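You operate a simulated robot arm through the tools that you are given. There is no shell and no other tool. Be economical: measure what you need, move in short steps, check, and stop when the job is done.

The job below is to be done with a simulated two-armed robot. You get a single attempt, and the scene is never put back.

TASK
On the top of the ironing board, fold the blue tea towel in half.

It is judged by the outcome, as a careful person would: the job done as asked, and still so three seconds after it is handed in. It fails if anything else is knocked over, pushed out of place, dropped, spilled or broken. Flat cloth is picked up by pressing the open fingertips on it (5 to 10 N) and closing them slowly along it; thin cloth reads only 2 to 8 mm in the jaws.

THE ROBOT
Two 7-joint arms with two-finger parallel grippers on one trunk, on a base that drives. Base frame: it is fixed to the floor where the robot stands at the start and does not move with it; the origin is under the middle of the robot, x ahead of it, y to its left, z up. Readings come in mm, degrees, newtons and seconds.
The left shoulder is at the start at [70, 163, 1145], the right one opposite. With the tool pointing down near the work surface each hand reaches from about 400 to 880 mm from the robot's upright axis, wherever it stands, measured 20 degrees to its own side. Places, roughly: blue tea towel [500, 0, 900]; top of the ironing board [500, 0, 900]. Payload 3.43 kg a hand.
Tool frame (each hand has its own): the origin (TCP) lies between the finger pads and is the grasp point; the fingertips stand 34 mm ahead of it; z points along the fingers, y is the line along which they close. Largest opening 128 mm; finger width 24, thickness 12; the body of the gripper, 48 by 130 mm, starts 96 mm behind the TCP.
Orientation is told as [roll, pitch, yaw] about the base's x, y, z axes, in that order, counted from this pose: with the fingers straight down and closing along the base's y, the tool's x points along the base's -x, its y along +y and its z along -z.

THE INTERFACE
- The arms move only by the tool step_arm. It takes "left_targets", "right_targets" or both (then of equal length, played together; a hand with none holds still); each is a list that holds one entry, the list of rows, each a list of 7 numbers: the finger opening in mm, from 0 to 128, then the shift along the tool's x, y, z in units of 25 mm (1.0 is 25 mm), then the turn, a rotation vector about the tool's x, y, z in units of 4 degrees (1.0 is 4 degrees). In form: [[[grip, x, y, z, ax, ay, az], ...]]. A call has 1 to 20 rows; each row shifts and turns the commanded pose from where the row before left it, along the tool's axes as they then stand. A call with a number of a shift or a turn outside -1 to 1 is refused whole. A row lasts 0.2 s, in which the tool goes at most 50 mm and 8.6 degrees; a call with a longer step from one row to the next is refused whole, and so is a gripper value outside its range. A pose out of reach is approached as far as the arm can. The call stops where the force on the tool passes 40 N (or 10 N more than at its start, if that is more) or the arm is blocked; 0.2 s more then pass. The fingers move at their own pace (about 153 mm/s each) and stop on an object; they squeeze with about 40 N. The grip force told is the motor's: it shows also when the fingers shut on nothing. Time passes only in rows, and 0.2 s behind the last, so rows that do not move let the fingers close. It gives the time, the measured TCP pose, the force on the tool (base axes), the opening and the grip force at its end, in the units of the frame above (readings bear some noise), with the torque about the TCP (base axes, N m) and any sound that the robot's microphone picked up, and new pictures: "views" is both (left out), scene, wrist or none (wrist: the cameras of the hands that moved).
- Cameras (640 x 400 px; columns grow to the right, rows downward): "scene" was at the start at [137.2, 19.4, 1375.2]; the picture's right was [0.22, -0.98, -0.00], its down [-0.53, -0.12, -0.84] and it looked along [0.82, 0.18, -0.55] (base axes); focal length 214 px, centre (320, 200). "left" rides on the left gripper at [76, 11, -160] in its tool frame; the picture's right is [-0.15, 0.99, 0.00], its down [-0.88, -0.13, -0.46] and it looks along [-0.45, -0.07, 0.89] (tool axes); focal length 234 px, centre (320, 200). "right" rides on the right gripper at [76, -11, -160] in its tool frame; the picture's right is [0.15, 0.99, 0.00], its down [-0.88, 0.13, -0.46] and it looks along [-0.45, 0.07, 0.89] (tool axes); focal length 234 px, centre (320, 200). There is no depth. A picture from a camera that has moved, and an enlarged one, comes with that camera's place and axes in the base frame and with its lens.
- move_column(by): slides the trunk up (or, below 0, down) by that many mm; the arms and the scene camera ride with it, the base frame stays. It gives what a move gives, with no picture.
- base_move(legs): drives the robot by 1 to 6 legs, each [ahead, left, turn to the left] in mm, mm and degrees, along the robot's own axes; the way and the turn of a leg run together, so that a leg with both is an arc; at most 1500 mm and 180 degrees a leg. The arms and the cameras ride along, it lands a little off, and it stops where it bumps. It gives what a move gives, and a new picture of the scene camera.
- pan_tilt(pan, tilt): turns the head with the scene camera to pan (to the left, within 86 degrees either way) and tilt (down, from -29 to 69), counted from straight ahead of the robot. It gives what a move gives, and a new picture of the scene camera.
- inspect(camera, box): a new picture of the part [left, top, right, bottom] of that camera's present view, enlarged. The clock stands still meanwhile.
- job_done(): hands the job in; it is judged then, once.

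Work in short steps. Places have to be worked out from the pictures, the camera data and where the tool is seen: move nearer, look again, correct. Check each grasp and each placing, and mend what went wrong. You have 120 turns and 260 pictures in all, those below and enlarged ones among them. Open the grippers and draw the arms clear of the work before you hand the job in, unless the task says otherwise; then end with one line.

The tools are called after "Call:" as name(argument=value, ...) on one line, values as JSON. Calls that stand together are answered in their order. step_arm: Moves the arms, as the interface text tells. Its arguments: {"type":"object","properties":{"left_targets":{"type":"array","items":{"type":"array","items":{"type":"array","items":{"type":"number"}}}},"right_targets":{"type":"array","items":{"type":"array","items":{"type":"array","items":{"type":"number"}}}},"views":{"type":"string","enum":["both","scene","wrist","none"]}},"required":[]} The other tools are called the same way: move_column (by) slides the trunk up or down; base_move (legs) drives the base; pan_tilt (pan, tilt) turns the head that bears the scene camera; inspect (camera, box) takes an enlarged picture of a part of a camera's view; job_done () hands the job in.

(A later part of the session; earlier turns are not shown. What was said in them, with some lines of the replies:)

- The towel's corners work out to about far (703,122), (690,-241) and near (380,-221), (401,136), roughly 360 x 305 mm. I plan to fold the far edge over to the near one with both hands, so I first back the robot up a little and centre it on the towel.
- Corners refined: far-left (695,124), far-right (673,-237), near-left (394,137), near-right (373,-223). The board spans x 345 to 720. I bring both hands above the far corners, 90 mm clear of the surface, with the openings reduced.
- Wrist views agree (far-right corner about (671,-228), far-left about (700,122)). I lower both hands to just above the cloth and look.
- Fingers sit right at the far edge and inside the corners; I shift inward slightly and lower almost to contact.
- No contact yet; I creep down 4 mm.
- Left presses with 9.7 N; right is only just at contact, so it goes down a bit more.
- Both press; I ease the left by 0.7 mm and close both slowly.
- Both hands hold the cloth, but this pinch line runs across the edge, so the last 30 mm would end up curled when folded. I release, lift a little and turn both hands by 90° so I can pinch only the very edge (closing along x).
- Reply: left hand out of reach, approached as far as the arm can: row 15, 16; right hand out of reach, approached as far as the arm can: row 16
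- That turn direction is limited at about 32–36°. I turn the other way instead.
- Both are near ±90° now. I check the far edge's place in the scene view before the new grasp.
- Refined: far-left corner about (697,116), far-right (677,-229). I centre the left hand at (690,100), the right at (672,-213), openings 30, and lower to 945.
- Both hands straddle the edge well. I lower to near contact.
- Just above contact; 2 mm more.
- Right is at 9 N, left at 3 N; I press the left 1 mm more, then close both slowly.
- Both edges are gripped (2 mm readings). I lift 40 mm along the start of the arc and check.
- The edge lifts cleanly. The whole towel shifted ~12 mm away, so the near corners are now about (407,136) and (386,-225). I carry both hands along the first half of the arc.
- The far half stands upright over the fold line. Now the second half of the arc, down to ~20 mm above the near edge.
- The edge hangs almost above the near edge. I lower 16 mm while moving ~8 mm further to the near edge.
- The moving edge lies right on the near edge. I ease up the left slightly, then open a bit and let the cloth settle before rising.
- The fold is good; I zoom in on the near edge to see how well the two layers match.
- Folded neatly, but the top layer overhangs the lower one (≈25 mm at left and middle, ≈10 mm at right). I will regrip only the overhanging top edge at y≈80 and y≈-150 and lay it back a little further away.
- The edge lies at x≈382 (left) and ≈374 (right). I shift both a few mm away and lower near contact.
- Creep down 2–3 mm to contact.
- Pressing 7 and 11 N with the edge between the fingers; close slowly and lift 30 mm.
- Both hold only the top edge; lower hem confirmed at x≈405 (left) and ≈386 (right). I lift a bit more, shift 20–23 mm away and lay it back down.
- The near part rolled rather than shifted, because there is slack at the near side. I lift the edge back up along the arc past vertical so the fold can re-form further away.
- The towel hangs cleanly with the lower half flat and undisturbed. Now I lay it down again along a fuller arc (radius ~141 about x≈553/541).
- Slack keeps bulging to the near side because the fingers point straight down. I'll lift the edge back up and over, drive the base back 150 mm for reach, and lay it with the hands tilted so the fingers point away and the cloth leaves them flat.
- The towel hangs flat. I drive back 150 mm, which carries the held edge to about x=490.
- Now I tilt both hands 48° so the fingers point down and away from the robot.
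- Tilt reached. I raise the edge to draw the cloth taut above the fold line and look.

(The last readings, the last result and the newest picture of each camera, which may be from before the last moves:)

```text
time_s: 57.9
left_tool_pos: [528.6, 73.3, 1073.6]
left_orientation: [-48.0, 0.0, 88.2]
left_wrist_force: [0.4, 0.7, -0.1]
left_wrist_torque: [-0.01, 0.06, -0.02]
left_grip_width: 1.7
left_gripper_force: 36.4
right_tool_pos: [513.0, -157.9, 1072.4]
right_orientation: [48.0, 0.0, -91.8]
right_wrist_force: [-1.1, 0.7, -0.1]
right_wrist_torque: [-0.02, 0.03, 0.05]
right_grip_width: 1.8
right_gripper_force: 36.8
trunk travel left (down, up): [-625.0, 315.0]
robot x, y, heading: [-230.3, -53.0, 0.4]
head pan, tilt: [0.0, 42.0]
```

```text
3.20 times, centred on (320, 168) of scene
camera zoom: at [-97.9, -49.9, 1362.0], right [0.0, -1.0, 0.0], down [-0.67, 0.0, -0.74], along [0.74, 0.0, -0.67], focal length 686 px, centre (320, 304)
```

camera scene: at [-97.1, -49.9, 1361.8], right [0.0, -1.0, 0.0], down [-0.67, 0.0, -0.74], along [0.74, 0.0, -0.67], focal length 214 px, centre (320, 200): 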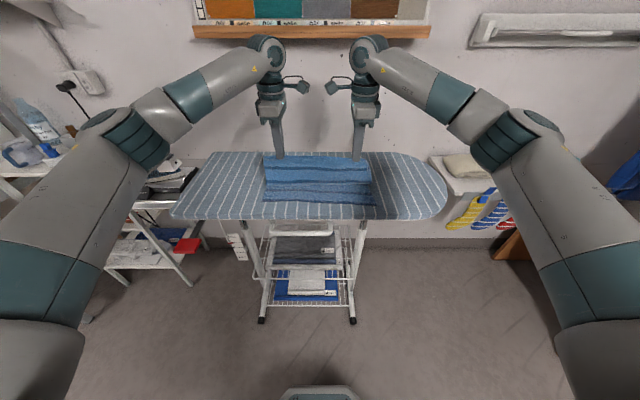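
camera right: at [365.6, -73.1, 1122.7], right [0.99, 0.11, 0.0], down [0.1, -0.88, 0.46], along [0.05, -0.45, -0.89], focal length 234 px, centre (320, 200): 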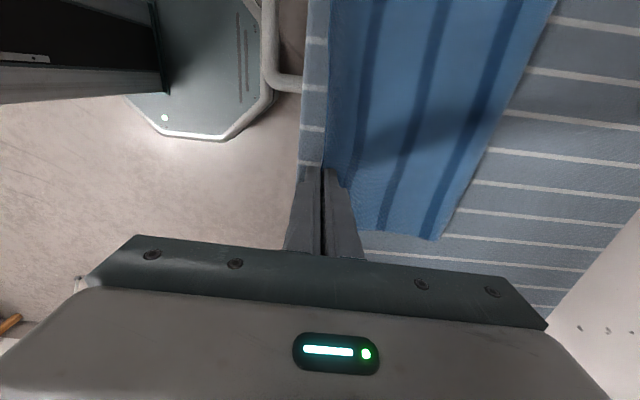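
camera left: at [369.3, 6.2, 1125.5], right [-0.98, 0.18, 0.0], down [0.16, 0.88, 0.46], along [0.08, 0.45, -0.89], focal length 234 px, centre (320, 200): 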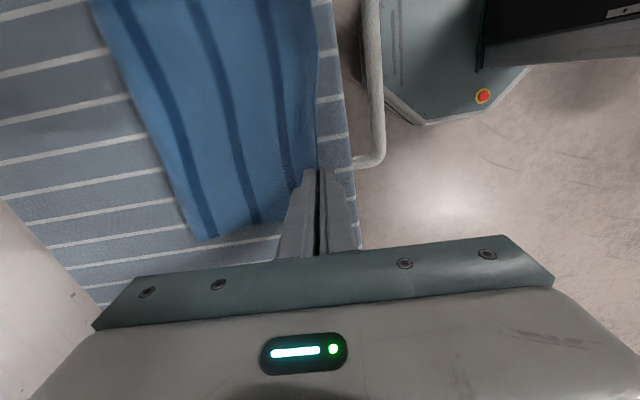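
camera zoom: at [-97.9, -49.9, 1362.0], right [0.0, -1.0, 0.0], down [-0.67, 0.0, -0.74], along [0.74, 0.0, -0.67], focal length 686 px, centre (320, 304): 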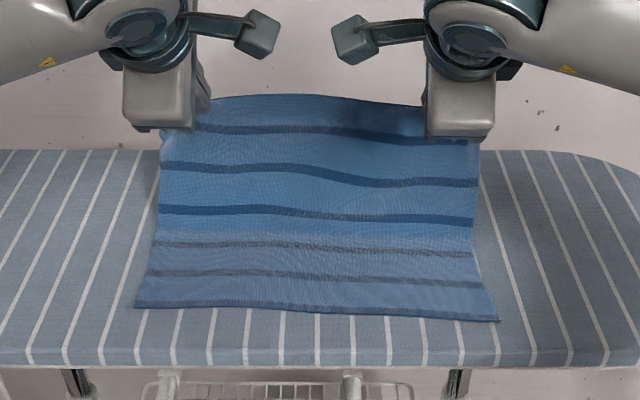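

Cloth is drawn up well. I now lay it down along the arc with the hands tilted.

Call:
step_arm(left_targets=[[[0, 0, 0.75, -0.535, 0, 0, 0], [0, 0, 0.75, -0.535, 0, 0, 0], [0, 0, 0.72, -0.29, 0, 0, 0], [0, 0, 0.72, -0.29, 0, 0, 0], [0, 0, 0.746, -0.08, 0, 0, 0], [0, 0, 0.746, -0.08, 0, 0, 0], [0, 0, 0.714, 0.104, 0, 0, 0], [0, 0, 0.714, 0.104, 0, 0, 0], [0, 0, 0.564, 0.21, 0, 0, 0], [0, 0, 0.564, 0.21, 0, 0, 0], [0, 0, 0.3, 0.15, 0, 0, 0], [0, 0, 0.3, 0.15, 0, 0, 0], [0, 0, 0, 0, 0, 0, 0]]], right_targets=[[[0, 0, -0.75, -0.535, 0, 0, 0], [0, 0, -0.75, -0.535, 0, 0, 0], [0, 0, -0.72, -0.29, 0, 0, 0], [0, 0, -0.72, -0.29, 0, 0, 0], [0, 0, -0.746, -0.08, 0, 0, 0], [0, 0, -0.746, -0.08, 0, 0, 0], [0, 0, -0.714, 0.104, 0, 0, 0], [0, 0, -0.714, 0.104, 0, 0, 0], [0, 0, -0.564, 0.21, 0, 0, 0], [0, 0, -0.564, 0.21, 0, 0, 0], [0, 0, -0.3, 0.15, 0, 0, 0], [0, 0, -0.3, 0.15, 0, 0, 0], [0, 0, 0, 0, 0, 0, 0]]], views="none")

Call:
inspect(camera="scene", box=[220, 105, 420, 230])

Call:
inspect(camera="left", box=[0, 0, 640, 400])

```text
time_s: 60.6
left_tool_pos: [385.4, 77.8, 945.2]
left_orientation: [-48.0, -0.1, 88.1]
left_wrist_force: [0.1, 0.7, -0.5]
left_wrist_torque: [0.01, 0.01, 0.03]
left_grip_width: 1.8
left_gripper_force: 36.5
right_tool_pos: [369.3, -153.7, 946.3]
right_orientation: [48.0, 0.0, -91.9]
right_wrist_force: [0.1, -0.3, 0.0]
right_wrist_torque: [-0.04, 0.04, 0.0]
right_grip_width: 1.7
right_gripper_force: 36.2
trunk travel left (down, up): [-625.0, 315.0]
robot x, y, heading: [-231.6, -49.0, 0.1]
head pan, tilt: [0.0, 42.0]
```

```text
3.20 times, centred on (320, 168) of scene
camera zoom: at [-97.8, -50.0, 1362.0], right [0.0, -1.0, 0.0], down [-0.67, 0.0, -0.74], along [0.74, 0.0, -0.67], focal length 686 px, centre (320, 304)
```

zoom: 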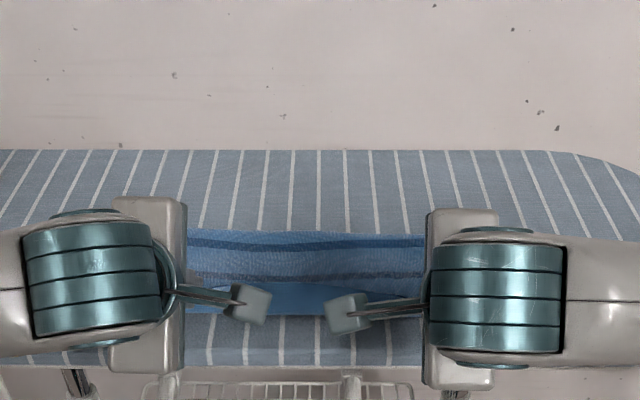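

```text
1.00 times, centred on (320, 200) of left (not enlarged: the box is as wide or as high as the picture)
camera zoom: at [257.9, 6.1, 1044.5], right [-0.66, 0.17, -0.73], down [-0.22, 0.89, 0.4], along [0.72, 0.43, -0.55], focal length 234 px, centre (320, 200)
```

zoom: 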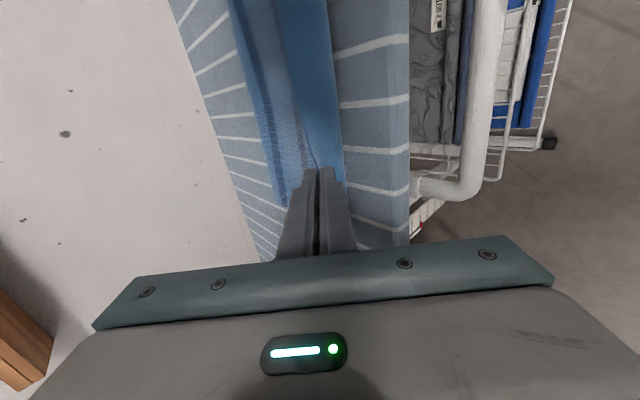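

The slack is still on the near side because I pushed the edge down rather than pulling it. New idea: go back up and further away, set the edge down with the loop beyond the hands (they point away), then pull it toward the near edge so the fold rolls into place taut.

Call:
step_arm(left_targets=[[[0, 0, -0.857, -0.144, 0, 0, 0], [0, 0, -0.857, -0.144, 0, 0, 0], [0, 0, -0.857, -0.144, 0, 0, 0], [0, 0, -0.857, -0.144, 0, 0, 0], [0, 0, -0.857, -0.144, 0, 0, 0], [0, 0, -0.857, -0.144, 0, 0, 0], [0, 0, -0.535, 0.594, 0, 0, 0], [0, 0, -0.535, 0.594, 0, 0, 0], [0, 0, -0.535, 0.594, 0, 0, 0], [0, 0, -0.535, 0.594, 0, 0, 0], [0, 0, -0.535, 0.594, 0, 0, 0], [0, 0, -0.535, 0.594, 0, 0, 0], [0, 0, 0, 0, 0, 0, 0]]], right_targets=[[[0, 0, 0.857, -0.144, 0, 0, 0], [0, 0, 0.857, -0.144, 0, 0, 0], [0, 0, 0.857, -0.144, 0, 0, 0], [0, 0, 0.857, -0.144, 0, 0, 0], [0, 0, 0.857, -0.144, 0, 0, 0], [0, 0, 0.857, -0.144, 0, 0, 0], [0, 0, 0.535, 0.594, 0, 0, 0], [0, 0, 0.535, 0.594, 0, 0, 0], [0, 0, 0.535, 0.594, 0, 0, 0], [0, 0, 0.535, 0.594, 0, 0, 0], [0, 0, 0.535, 0.594, 0, 0, 0], [0, 0, 0.535, 0.594, 0, 0, 0], [0, 0, 0, 0, 0, 0, 0]]], views="none")

Call:
inspect(camera="scene", box=[220, 105, 420, 230])

```text
time_s: 63.5
left_tool_pos: [572.8, 71.0, 1054.6]
left_orientation: [-48.0, -0.1, 88.2]
left_wrist_force: [-0.5, -0.2, 0.0]
left_wrist_torque: [-0.02, 0.04, 0.01]
left_grip_width: 1.7
left_gripper_force: 36.8
right_tool_pos: [560.6, -159.8, 1057.0]
right_orientation: [48.0, 0.0, -91.8]
right_wrist_force: [0.6, -0.2, 0.3]
right_wrist_torque: [-0.02, 0.05, 0.02]
right_grip_width: 1.7
right_gripper_force: 36.4
trunk travel left (down, up): [-625.0, 315.0]
robot x, y, heading: [-231.5, -48.8, 0.1]
head pan, tilt: [0.0, 42.0]
```

```text
3.20 times, centred on (320, 168) of scene
camera zoom: at [-98.3, -50.0, 1362.1], right [0.0, -1.0, 0.0], down [-0.67, 0.0, -0.74], along [0.74, 0.0, -0.67], focal length 686 px, centre (320, 304)
```

zoom: 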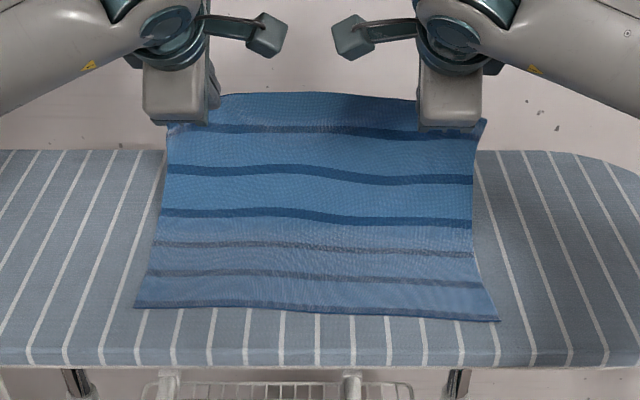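

Lower half is flat and undisturbed. Now lower and pull back toward the near edge.

Call:
step_arm(left_targets=[[[0, 0, 0.675, 0.248, 0, 0, 0], [0, 0, 0.675, 0.248, 0, 0, 0], [0, 0, 0.675, 0.248, 0, 0, 0], [0, 0, 0.783, -0.194, 0, 0, 0], [0, 0, 0.783, -0.194, 0, 0, 0], [0, 0, 0.783, -0.194, 0, 0, 0], [0, 0, 0, 0, 0, 0, 0]]], right_targets=[[[0, 0, -0.675, 0.248, 0, 0, 0], [0, 0, -0.675, 0.248, 0, 0, 0], [0, 0, -0.675, 0.248, 0, 0, 0], [0, 0, -0.783, -0.194, 0, 0, 0], [0, 0, -0.783, -0.194, 0, 0, 0], [0, 0, -0.783, -0.194, 0, 0, 0], [0, 0, 0, 0, 0, 0, 0]]], views="none")

Call:
inspect(camera="scene", box=[220, 105, 420, 230])

Call:
inspect(camera="left", box=[0, 0, 640, 400])

```text
time_s: 65.0
left_tool_pos: [505.0, 73.9, 972.2]
left_orientation: [-48.0, 0.0, 88.2]
left_wrist_force: [-0.3, -0.1, 0.0]
left_wrist_torque: [0.0, 0.05, -0.03]
left_grip_width: 1.8
left_gripper_force: 36.6
right_tool_pos: [488.5, -159.8, 974.7]
right_orientation: [48.1, 0.0, -91.7]
right_wrist_force: [-0.1, -0.1, -0.1]
right_wrist_torque: [0.03, 0.06, 0.0]
right_grip_width: 1.6
right_gripper_force: 36.7
trunk travel left (down, up): [-625.0, 315.0]
robot x, y, heading: [-230.7, -52.3, 0.2]
head pan, tilt: [0.0, 42.0]
```

```text
3.20 times, centred on (320, 168) of scene
camera zoom: at [-97.4, -50.0, 1362.0], right [0.0, -1.0, 0.0], down [-0.67, 0.0, -0.74], along [0.74, 0.0, -0.67], focal length 686 px, centre (320, 304)
```

zoom: 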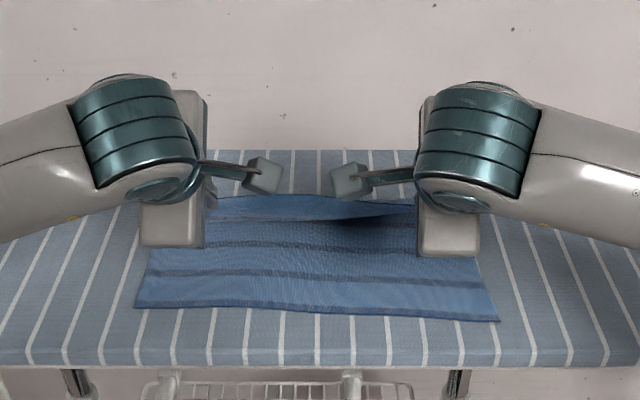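

```text
1.00 times, centred on (320, 200) of left (not enlarged: the box is as wide or as high as the picture)
camera zoom: at [376.7, 2.1, 1071.3], right [-0.66, 0.17, -0.73], down [-0.22, 0.89, 0.4], along [0.72, 0.43, -0.55], focal length 234 px, centre (320, 200)
```

zoom: 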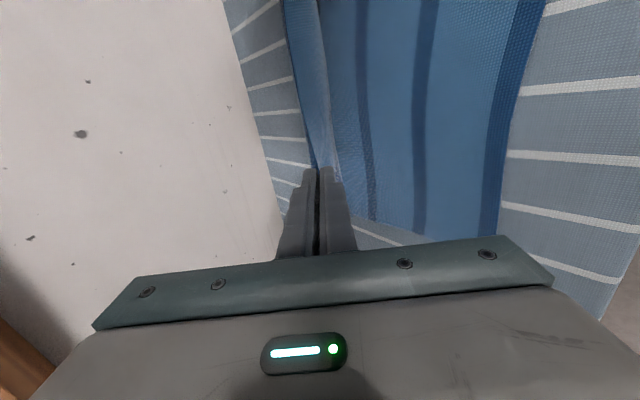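

The cloth now loops beyond the hands. I pull the edge back low toward the near hem.

Call:
step_arm(left_targets=[[[0, 0, 0.773, -0.38, 0, 0, 0], [0, 0, 0.773, -0.38, 0, 0, 0], [0, 0, 0.818, -0.61, 0, 0, 0], [0, 0, 0.818, -0.61, 0, 0, 0], [0, 0, 0.46, -0.39, 0, 0, 0], [0, 0, 0.46, -0.39, 0, 0, 0], [0, 0, 0, 0, 0, 0, 0]]], right_targets=[[[0, 0, -0.773, -0.38, 0, 0, 0], [0, 0, -0.773, -0.38, 0, 0, 0], [0, 0, -0.818, -0.61, 0, 0, 0], [0, 0, -0.818, -0.61, 0, 0, 0], [0, 0, -0.46, -0.39, 0, 0, 0], [0, 0, -0.46, -0.39, 0, 0, 0], [0, 0, 0, 0, 0, 0, 0]]], views="none")

Call:
inspect(camera="scene", box=[220, 105, 420, 230])

Call:
inspect(camera="left", box=[0, 0, 640, 400])

Call:
inspect(camera="right", box=[0, 0, 640, 400])

```text
time_s: 66.7
left_tool_pos: [386.1, 77.1, 942.9]
left_orientation: [-47.9, 0.1, 88.2]
left_wrist_force: [0.7, 0.6, -0.1]
left_wrist_torque: [-0.03, 0.05, -0.03]
left_grip_width: 1.6
left_gripper_force: 36.4
right_tool_pos: [369.6, -154.7, 942.9]
right_orientation: [47.9, -0.1, -91.8]
right_wrist_force: [0.9, -0.4, -0.4]
right_wrist_torque: [0.0, 0.02, 0.0]
right_grip_width: 1.6
right_gripper_force: 36.5
trunk travel left (down, up): [-625.0, 315.0]
robot x, y, heading: [-235.0, -49.6, -0.0]
head pan, tilt: [0.0, 42.0]
```

```text
3.20 times, centred on (320, 168) of scene
camera zoom: at [-97.3, -50.1, 1361.9], right [0.0, -1.0, 0.0], down [-0.67, 0.0, -0.74], along [0.74, 0.0, -0.67], focal length 686 px, centre (320, 304)
```

zoom: 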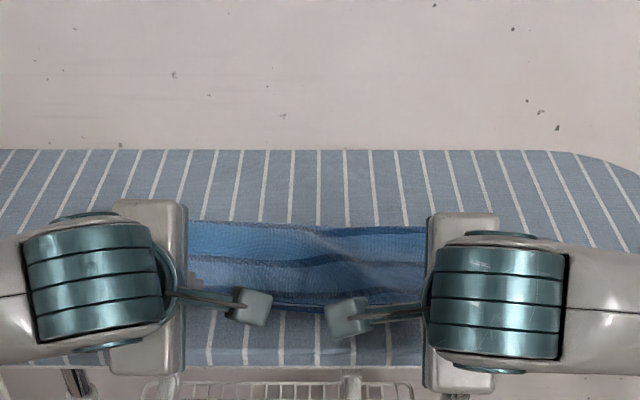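

```text
1.00 times, centred on (320, 200) of left (not enlarged: the box is as wide or as high as the picture)
camera zoom: at [258.2, 5.5, 1042.0], right [-0.66, 0.17, -0.73], down [-0.22, 0.89, 0.4], along [0.72, 0.43, -0.55], focal length 234 px, centre (320, 200)
```

zoom: 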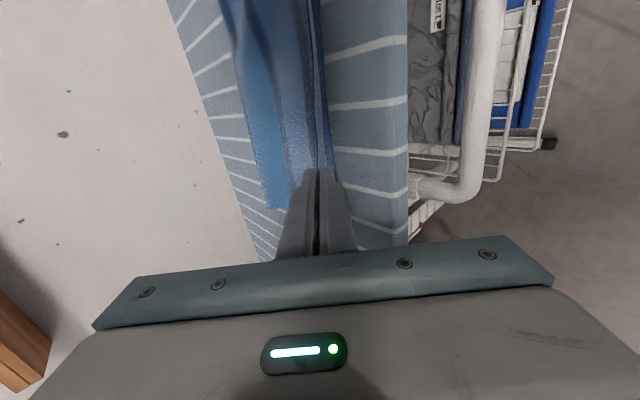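

```text
1.00 times, centred on (320, 200) of right (not enlarged: the box is as wide or as high as the picture)
camera zoom: at [247.0, -74.4, 1040.5], right [0.67, 0.12, 0.73], down [-0.28, -0.87, 0.4], along [0.69, -0.47, -0.55], focal length 234 px, centre (320, 200)
```

zoom: 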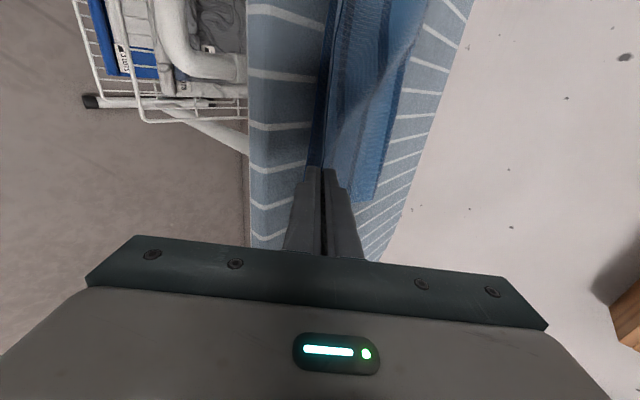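

The lower hem is visible in front of the held edge, and all slack is on the far side. I lower 4 mm, open slightly and withdraw along the fingers.

Call:
step_arm(left_targets=[[[0, 0, 0.12, 0.107, 0, 0, 0], [0, 0, 0, 0, 0, 0, 0], [3, 0, 0, 0, 0, 0, 0], [6, 0, 0, 0, 0, 0, 0], [9, 0, 0, 0, 0, 0, 0], [9, 0, 0, 0, 0, 0, 0], [9, 0, 0, -0.2, 0, 0, 0], [9, 0, 0, -0.4, 0, 0, 0], [9, 0, 0, -0.6, 0, 0, 0], [9, 0, 0, -0.8, 0, 0, 0], [9, 0, 0, -1, 0, 0, 0], [9, 0, 0, -1, 0, 0, 0], [9, 0, 0, 0, 0, 0, 0]]], right_targets=[[[0, 0, -0.12, 0.107, 0, 0, 0], [0, 0, 0, 0, 0, 0, 0], [3, 0, 0, 0, 0, 0, 0], [6, 0, 0, 0, 0, 0, 0], [9, 0, 0, 0, 0, 0, 0], [9, 0, 0, 0, 0, 0, 0], [9, 0, 0, -0.2, 0, 0, 0], [9, 0, 0, -0.4, 0, 0, 0], [9, 0, 0, -0.6, 0, 0, 0], [9, 0, 0, -0.8, 0, 0, 0], [9, 0, 0, -1, 0, 0, 0], [9, 0, 0, -1, 0, 0, 0], [9, 0, 0, 0, 0, 0, 0]]], views="wrist")

Call:
inspect(camera="scene", box=[220, 105, 420, 230])

```text
time_s: 69.5
left_tool_pos: [310.3, 79.2, 1004.5]
left_orientation: [-47.9, 0.0, 88.2]
left_wrist_force: [1.3, 0.4, 0.7]
left_wrist_torque: [-0.01, -0.01, -0.04]
left_grip_width: 9.1
left_gripper_force: 0.1
right_tool_pos: [293.6, -151.6, 1004.1]
right_orientation: [48.0, 0.0, -91.8]
right_wrist_force: [-0.3, -0.5, 0.1]
right_wrist_torque: [0.02, -0.02, 0.01]
right_grip_width: 9.3
right_gripper_force: 0.0
trunk travel left (down, up): [-625.0, 315.0]
robot x, y, heading: [-230.6, -49.8, 0.1]
head pan, tilt: [0.0, 42.0]
camera right: at [173.0, -71.6, 1100.9], right [0.67, 0.13, 0.73], down [-0.28, -0.87, 0.4], along [0.69, -0.47, -0.55], focal length 234 px, centre (320, 200)
camera left: at [182.5, 7.6, 1104.3], right [-0.66, 0.17, -0.73], down [-0.22, 0.89, 0.4], along [0.72, 0.43, -0.55], focal length 234 px, centre (320, 200)
```

right: 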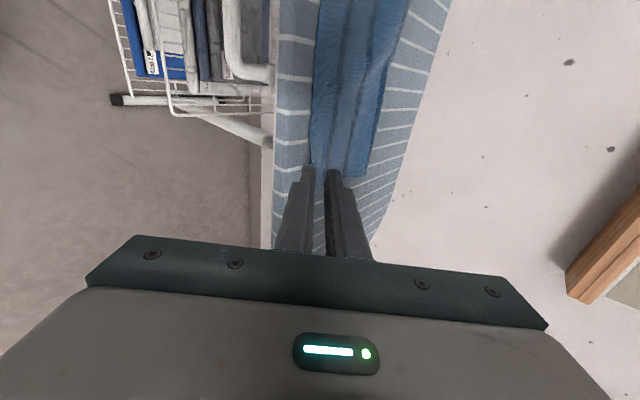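
left: 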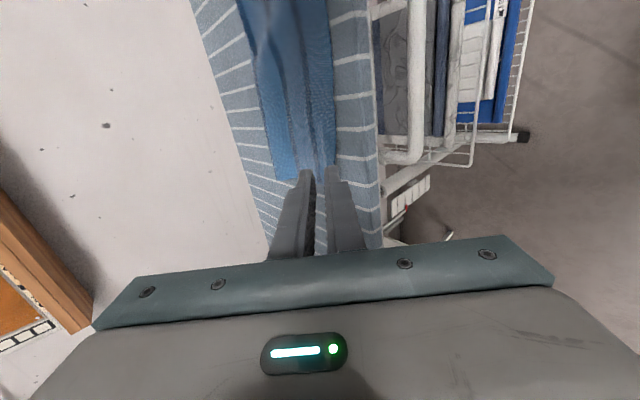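

```text
3.20 times, centred on (320, 168) of scene
camera zoom: at [-96.9, -50.2, 1361.9], right [0.0, -1.0, 0.0], down [-0.67, 0.0, -0.74], along [0.74, 0.0, -0.67], focal length 686 px, centre (320, 304)
```

zoom: 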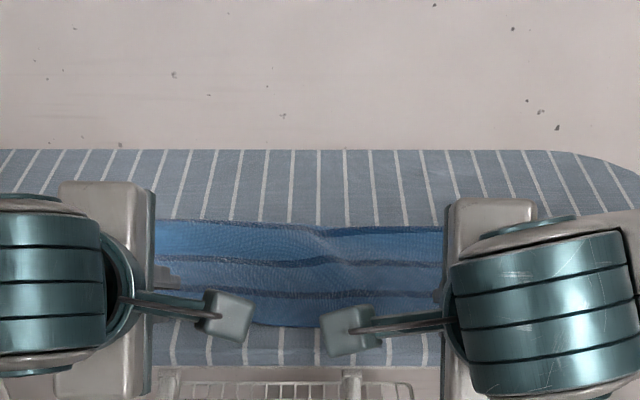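

Released. I raise and untilt the hands and spread them to see the result.

Call:
step_arm(left_targets=[[[20, -0.8, 0, -0.5, -1, 0, 0], [20, -0.8, 0, -0.5, -1, 0, 0], [20, -0.8, 0, -0.5, -1, 0, 0], [20, -0.8, 0, -0.3, -1, 0, 0], [20, -0.8, 0, -0.3, -1, 0, 0], [20, -0.8, 0, -0.3, -1, 0, 0], [20, -0.5, 0, -0.3, -1, 0, 0], [20, -0.5, 0, -0.3, -1, 0, 0], [20, -0.5, 0, -0.3, -1, 0, 0], [20, -0.5, 0, -0.3, -1, 0, 0], [20, 0, 0, -0.3, -1, 0, 0], [20, 0, 0, -0.3, -1, 0, 0]]], right_targets=[[[20, -0.8, 0, -0.5, 1, 0, 0], [20, -0.8, 0, -0.5, 1, 0, 0], [20, -0.8, 0, -0.5, 1, 0, 0], [20, -0.8, 0, -0.3, 1, 0, 0], [20, -0.8, 0, -0.3, 1, 0, 0], [20, -0.8, 0, -0.3, 1, 0, 0], [20, -0.5, 0, -0.3, 1, 0, 0], [20, -0.5, 0, -0.3, 1, 0, 0], [20, -0.5, 0, -0.3, 1, 0, 0], [20, -0.5, 0, -0.3, 1, 0, 0], [20, 0, 0, -0.3, 1, 0, 0], [20, 0, 0, -0.3, 1, 0, 0]]], views="scene")

Call:
inspect(camera="scene", box=[240, 130, 400, 230])

```text
time_s: 72.0
left_tool_pos: [267.1, 251.8, 1093.1]
left_orientation: [0.2, 0.0, 88.1]
left_wrist_force: [-0.1, 0.3, 0.0]
left_wrist_torque: [0.0, -0.01, 0.02]
left_grip_width: 20.0
left_gripper_force: 0.0
right_tool_pos: [243.5, -319.0, 1095.9]
right_orientation: [-0.1, -0.1, -91.8]
right_wrist_force: [0.3, 0.4, -0.3]
right_wrist_torque: [-0.01, 0.03, 0.01]
right_grip_width: 19.9
right_gripper_force: 0.1
right hand out of reach, approached as far as the arm can: row 2
trunk travel left (down, up): [-625.0, 315.0]
robot x, y, heading: [-226.9, -51.6, -0.1]
head pan, tilt: [0.0, 42.0]
camera scene: at [-97.7, -50.1, 1361.9], right [0.0, -1.0, 0.0], down [-0.67, 0.0, -0.74], along [0.74, 0.0, -0.67], focal length 214 px, centre (320, 200)
```

scene: 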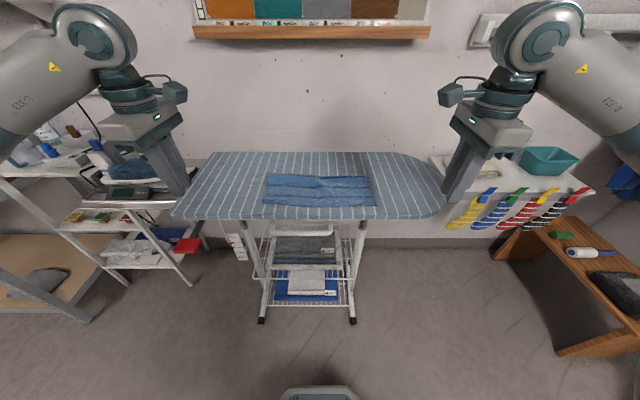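

```text
4.00 times, centred on (320, 180) of scene
camera zoom: at [-97.7, -50.1, 1361.9], right [0.0, -1.0, 0.0], down [-0.67, 0.0, -0.74], along [0.74, 0.0, -0.67], focal length 858 px, centre (320, 280)
```

zoom: 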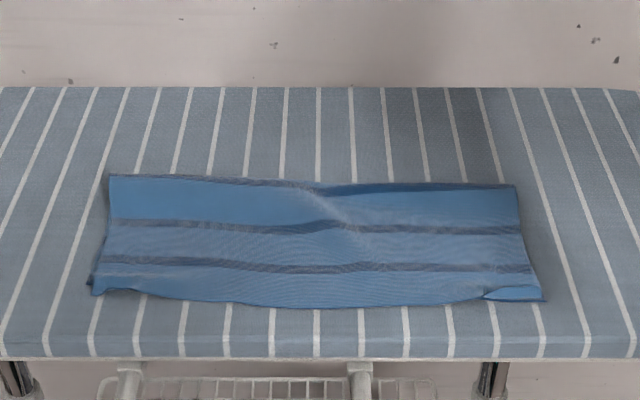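

Much better: overhang is now about 9 mm at left, 15 mm in the middle and about 0 at right. I look closely for wrinkles and the right corner.

Call:
inspect(camera="scene", box=[255, 165, 325, 215])

Call:
inspect(camera="scene", box=[315, 165, 385, 215])

```text
8.00 times, centred on (290, 190) of scene
camera zoom: at [-97.7, -50.1, 1361.9], right [0.0, -1.0, 0.0], down [-0.67, 0.0, -0.74], along [0.74, 0.0, -0.67], focal length 1716 px, centre (560, 280)
```

zoom: 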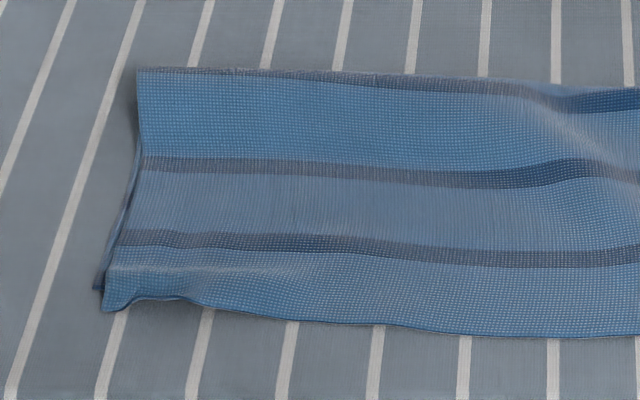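

```text
8.00 times, centred on (350, 190) of scene
camera zoom: at [-97.7, -50.1, 1361.9], right [0.0, -1.0, 0.0], down [-0.67, 0.0, -0.74], along [0.74, 0.0, -0.67], focal length 1716 px, centre (80, 280)
```

zoom: 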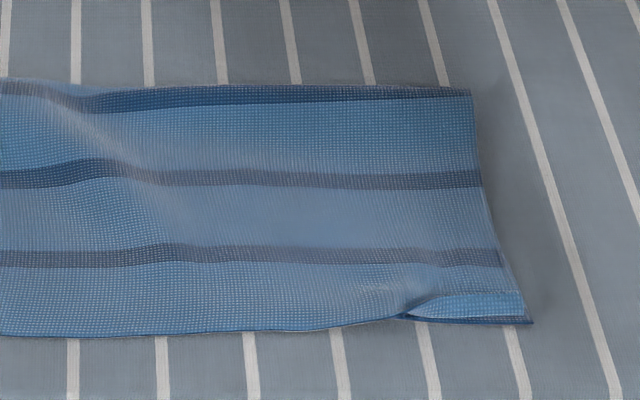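

The towel lies folded in half on the board, its edges matching within about 15 mm and only a slight wrinkle in the middle. The grippers are open and the arms clear, so I hand the job in.

Call:
job_done()

```text
The job is handed in.
```

The blue tea towel is folded in half on top of the ironing board and handed in; the layers match at the right and the top one overhangs by up to about 15 mm in the middle, with a slight wrinkle there and a small curl at the right corner.
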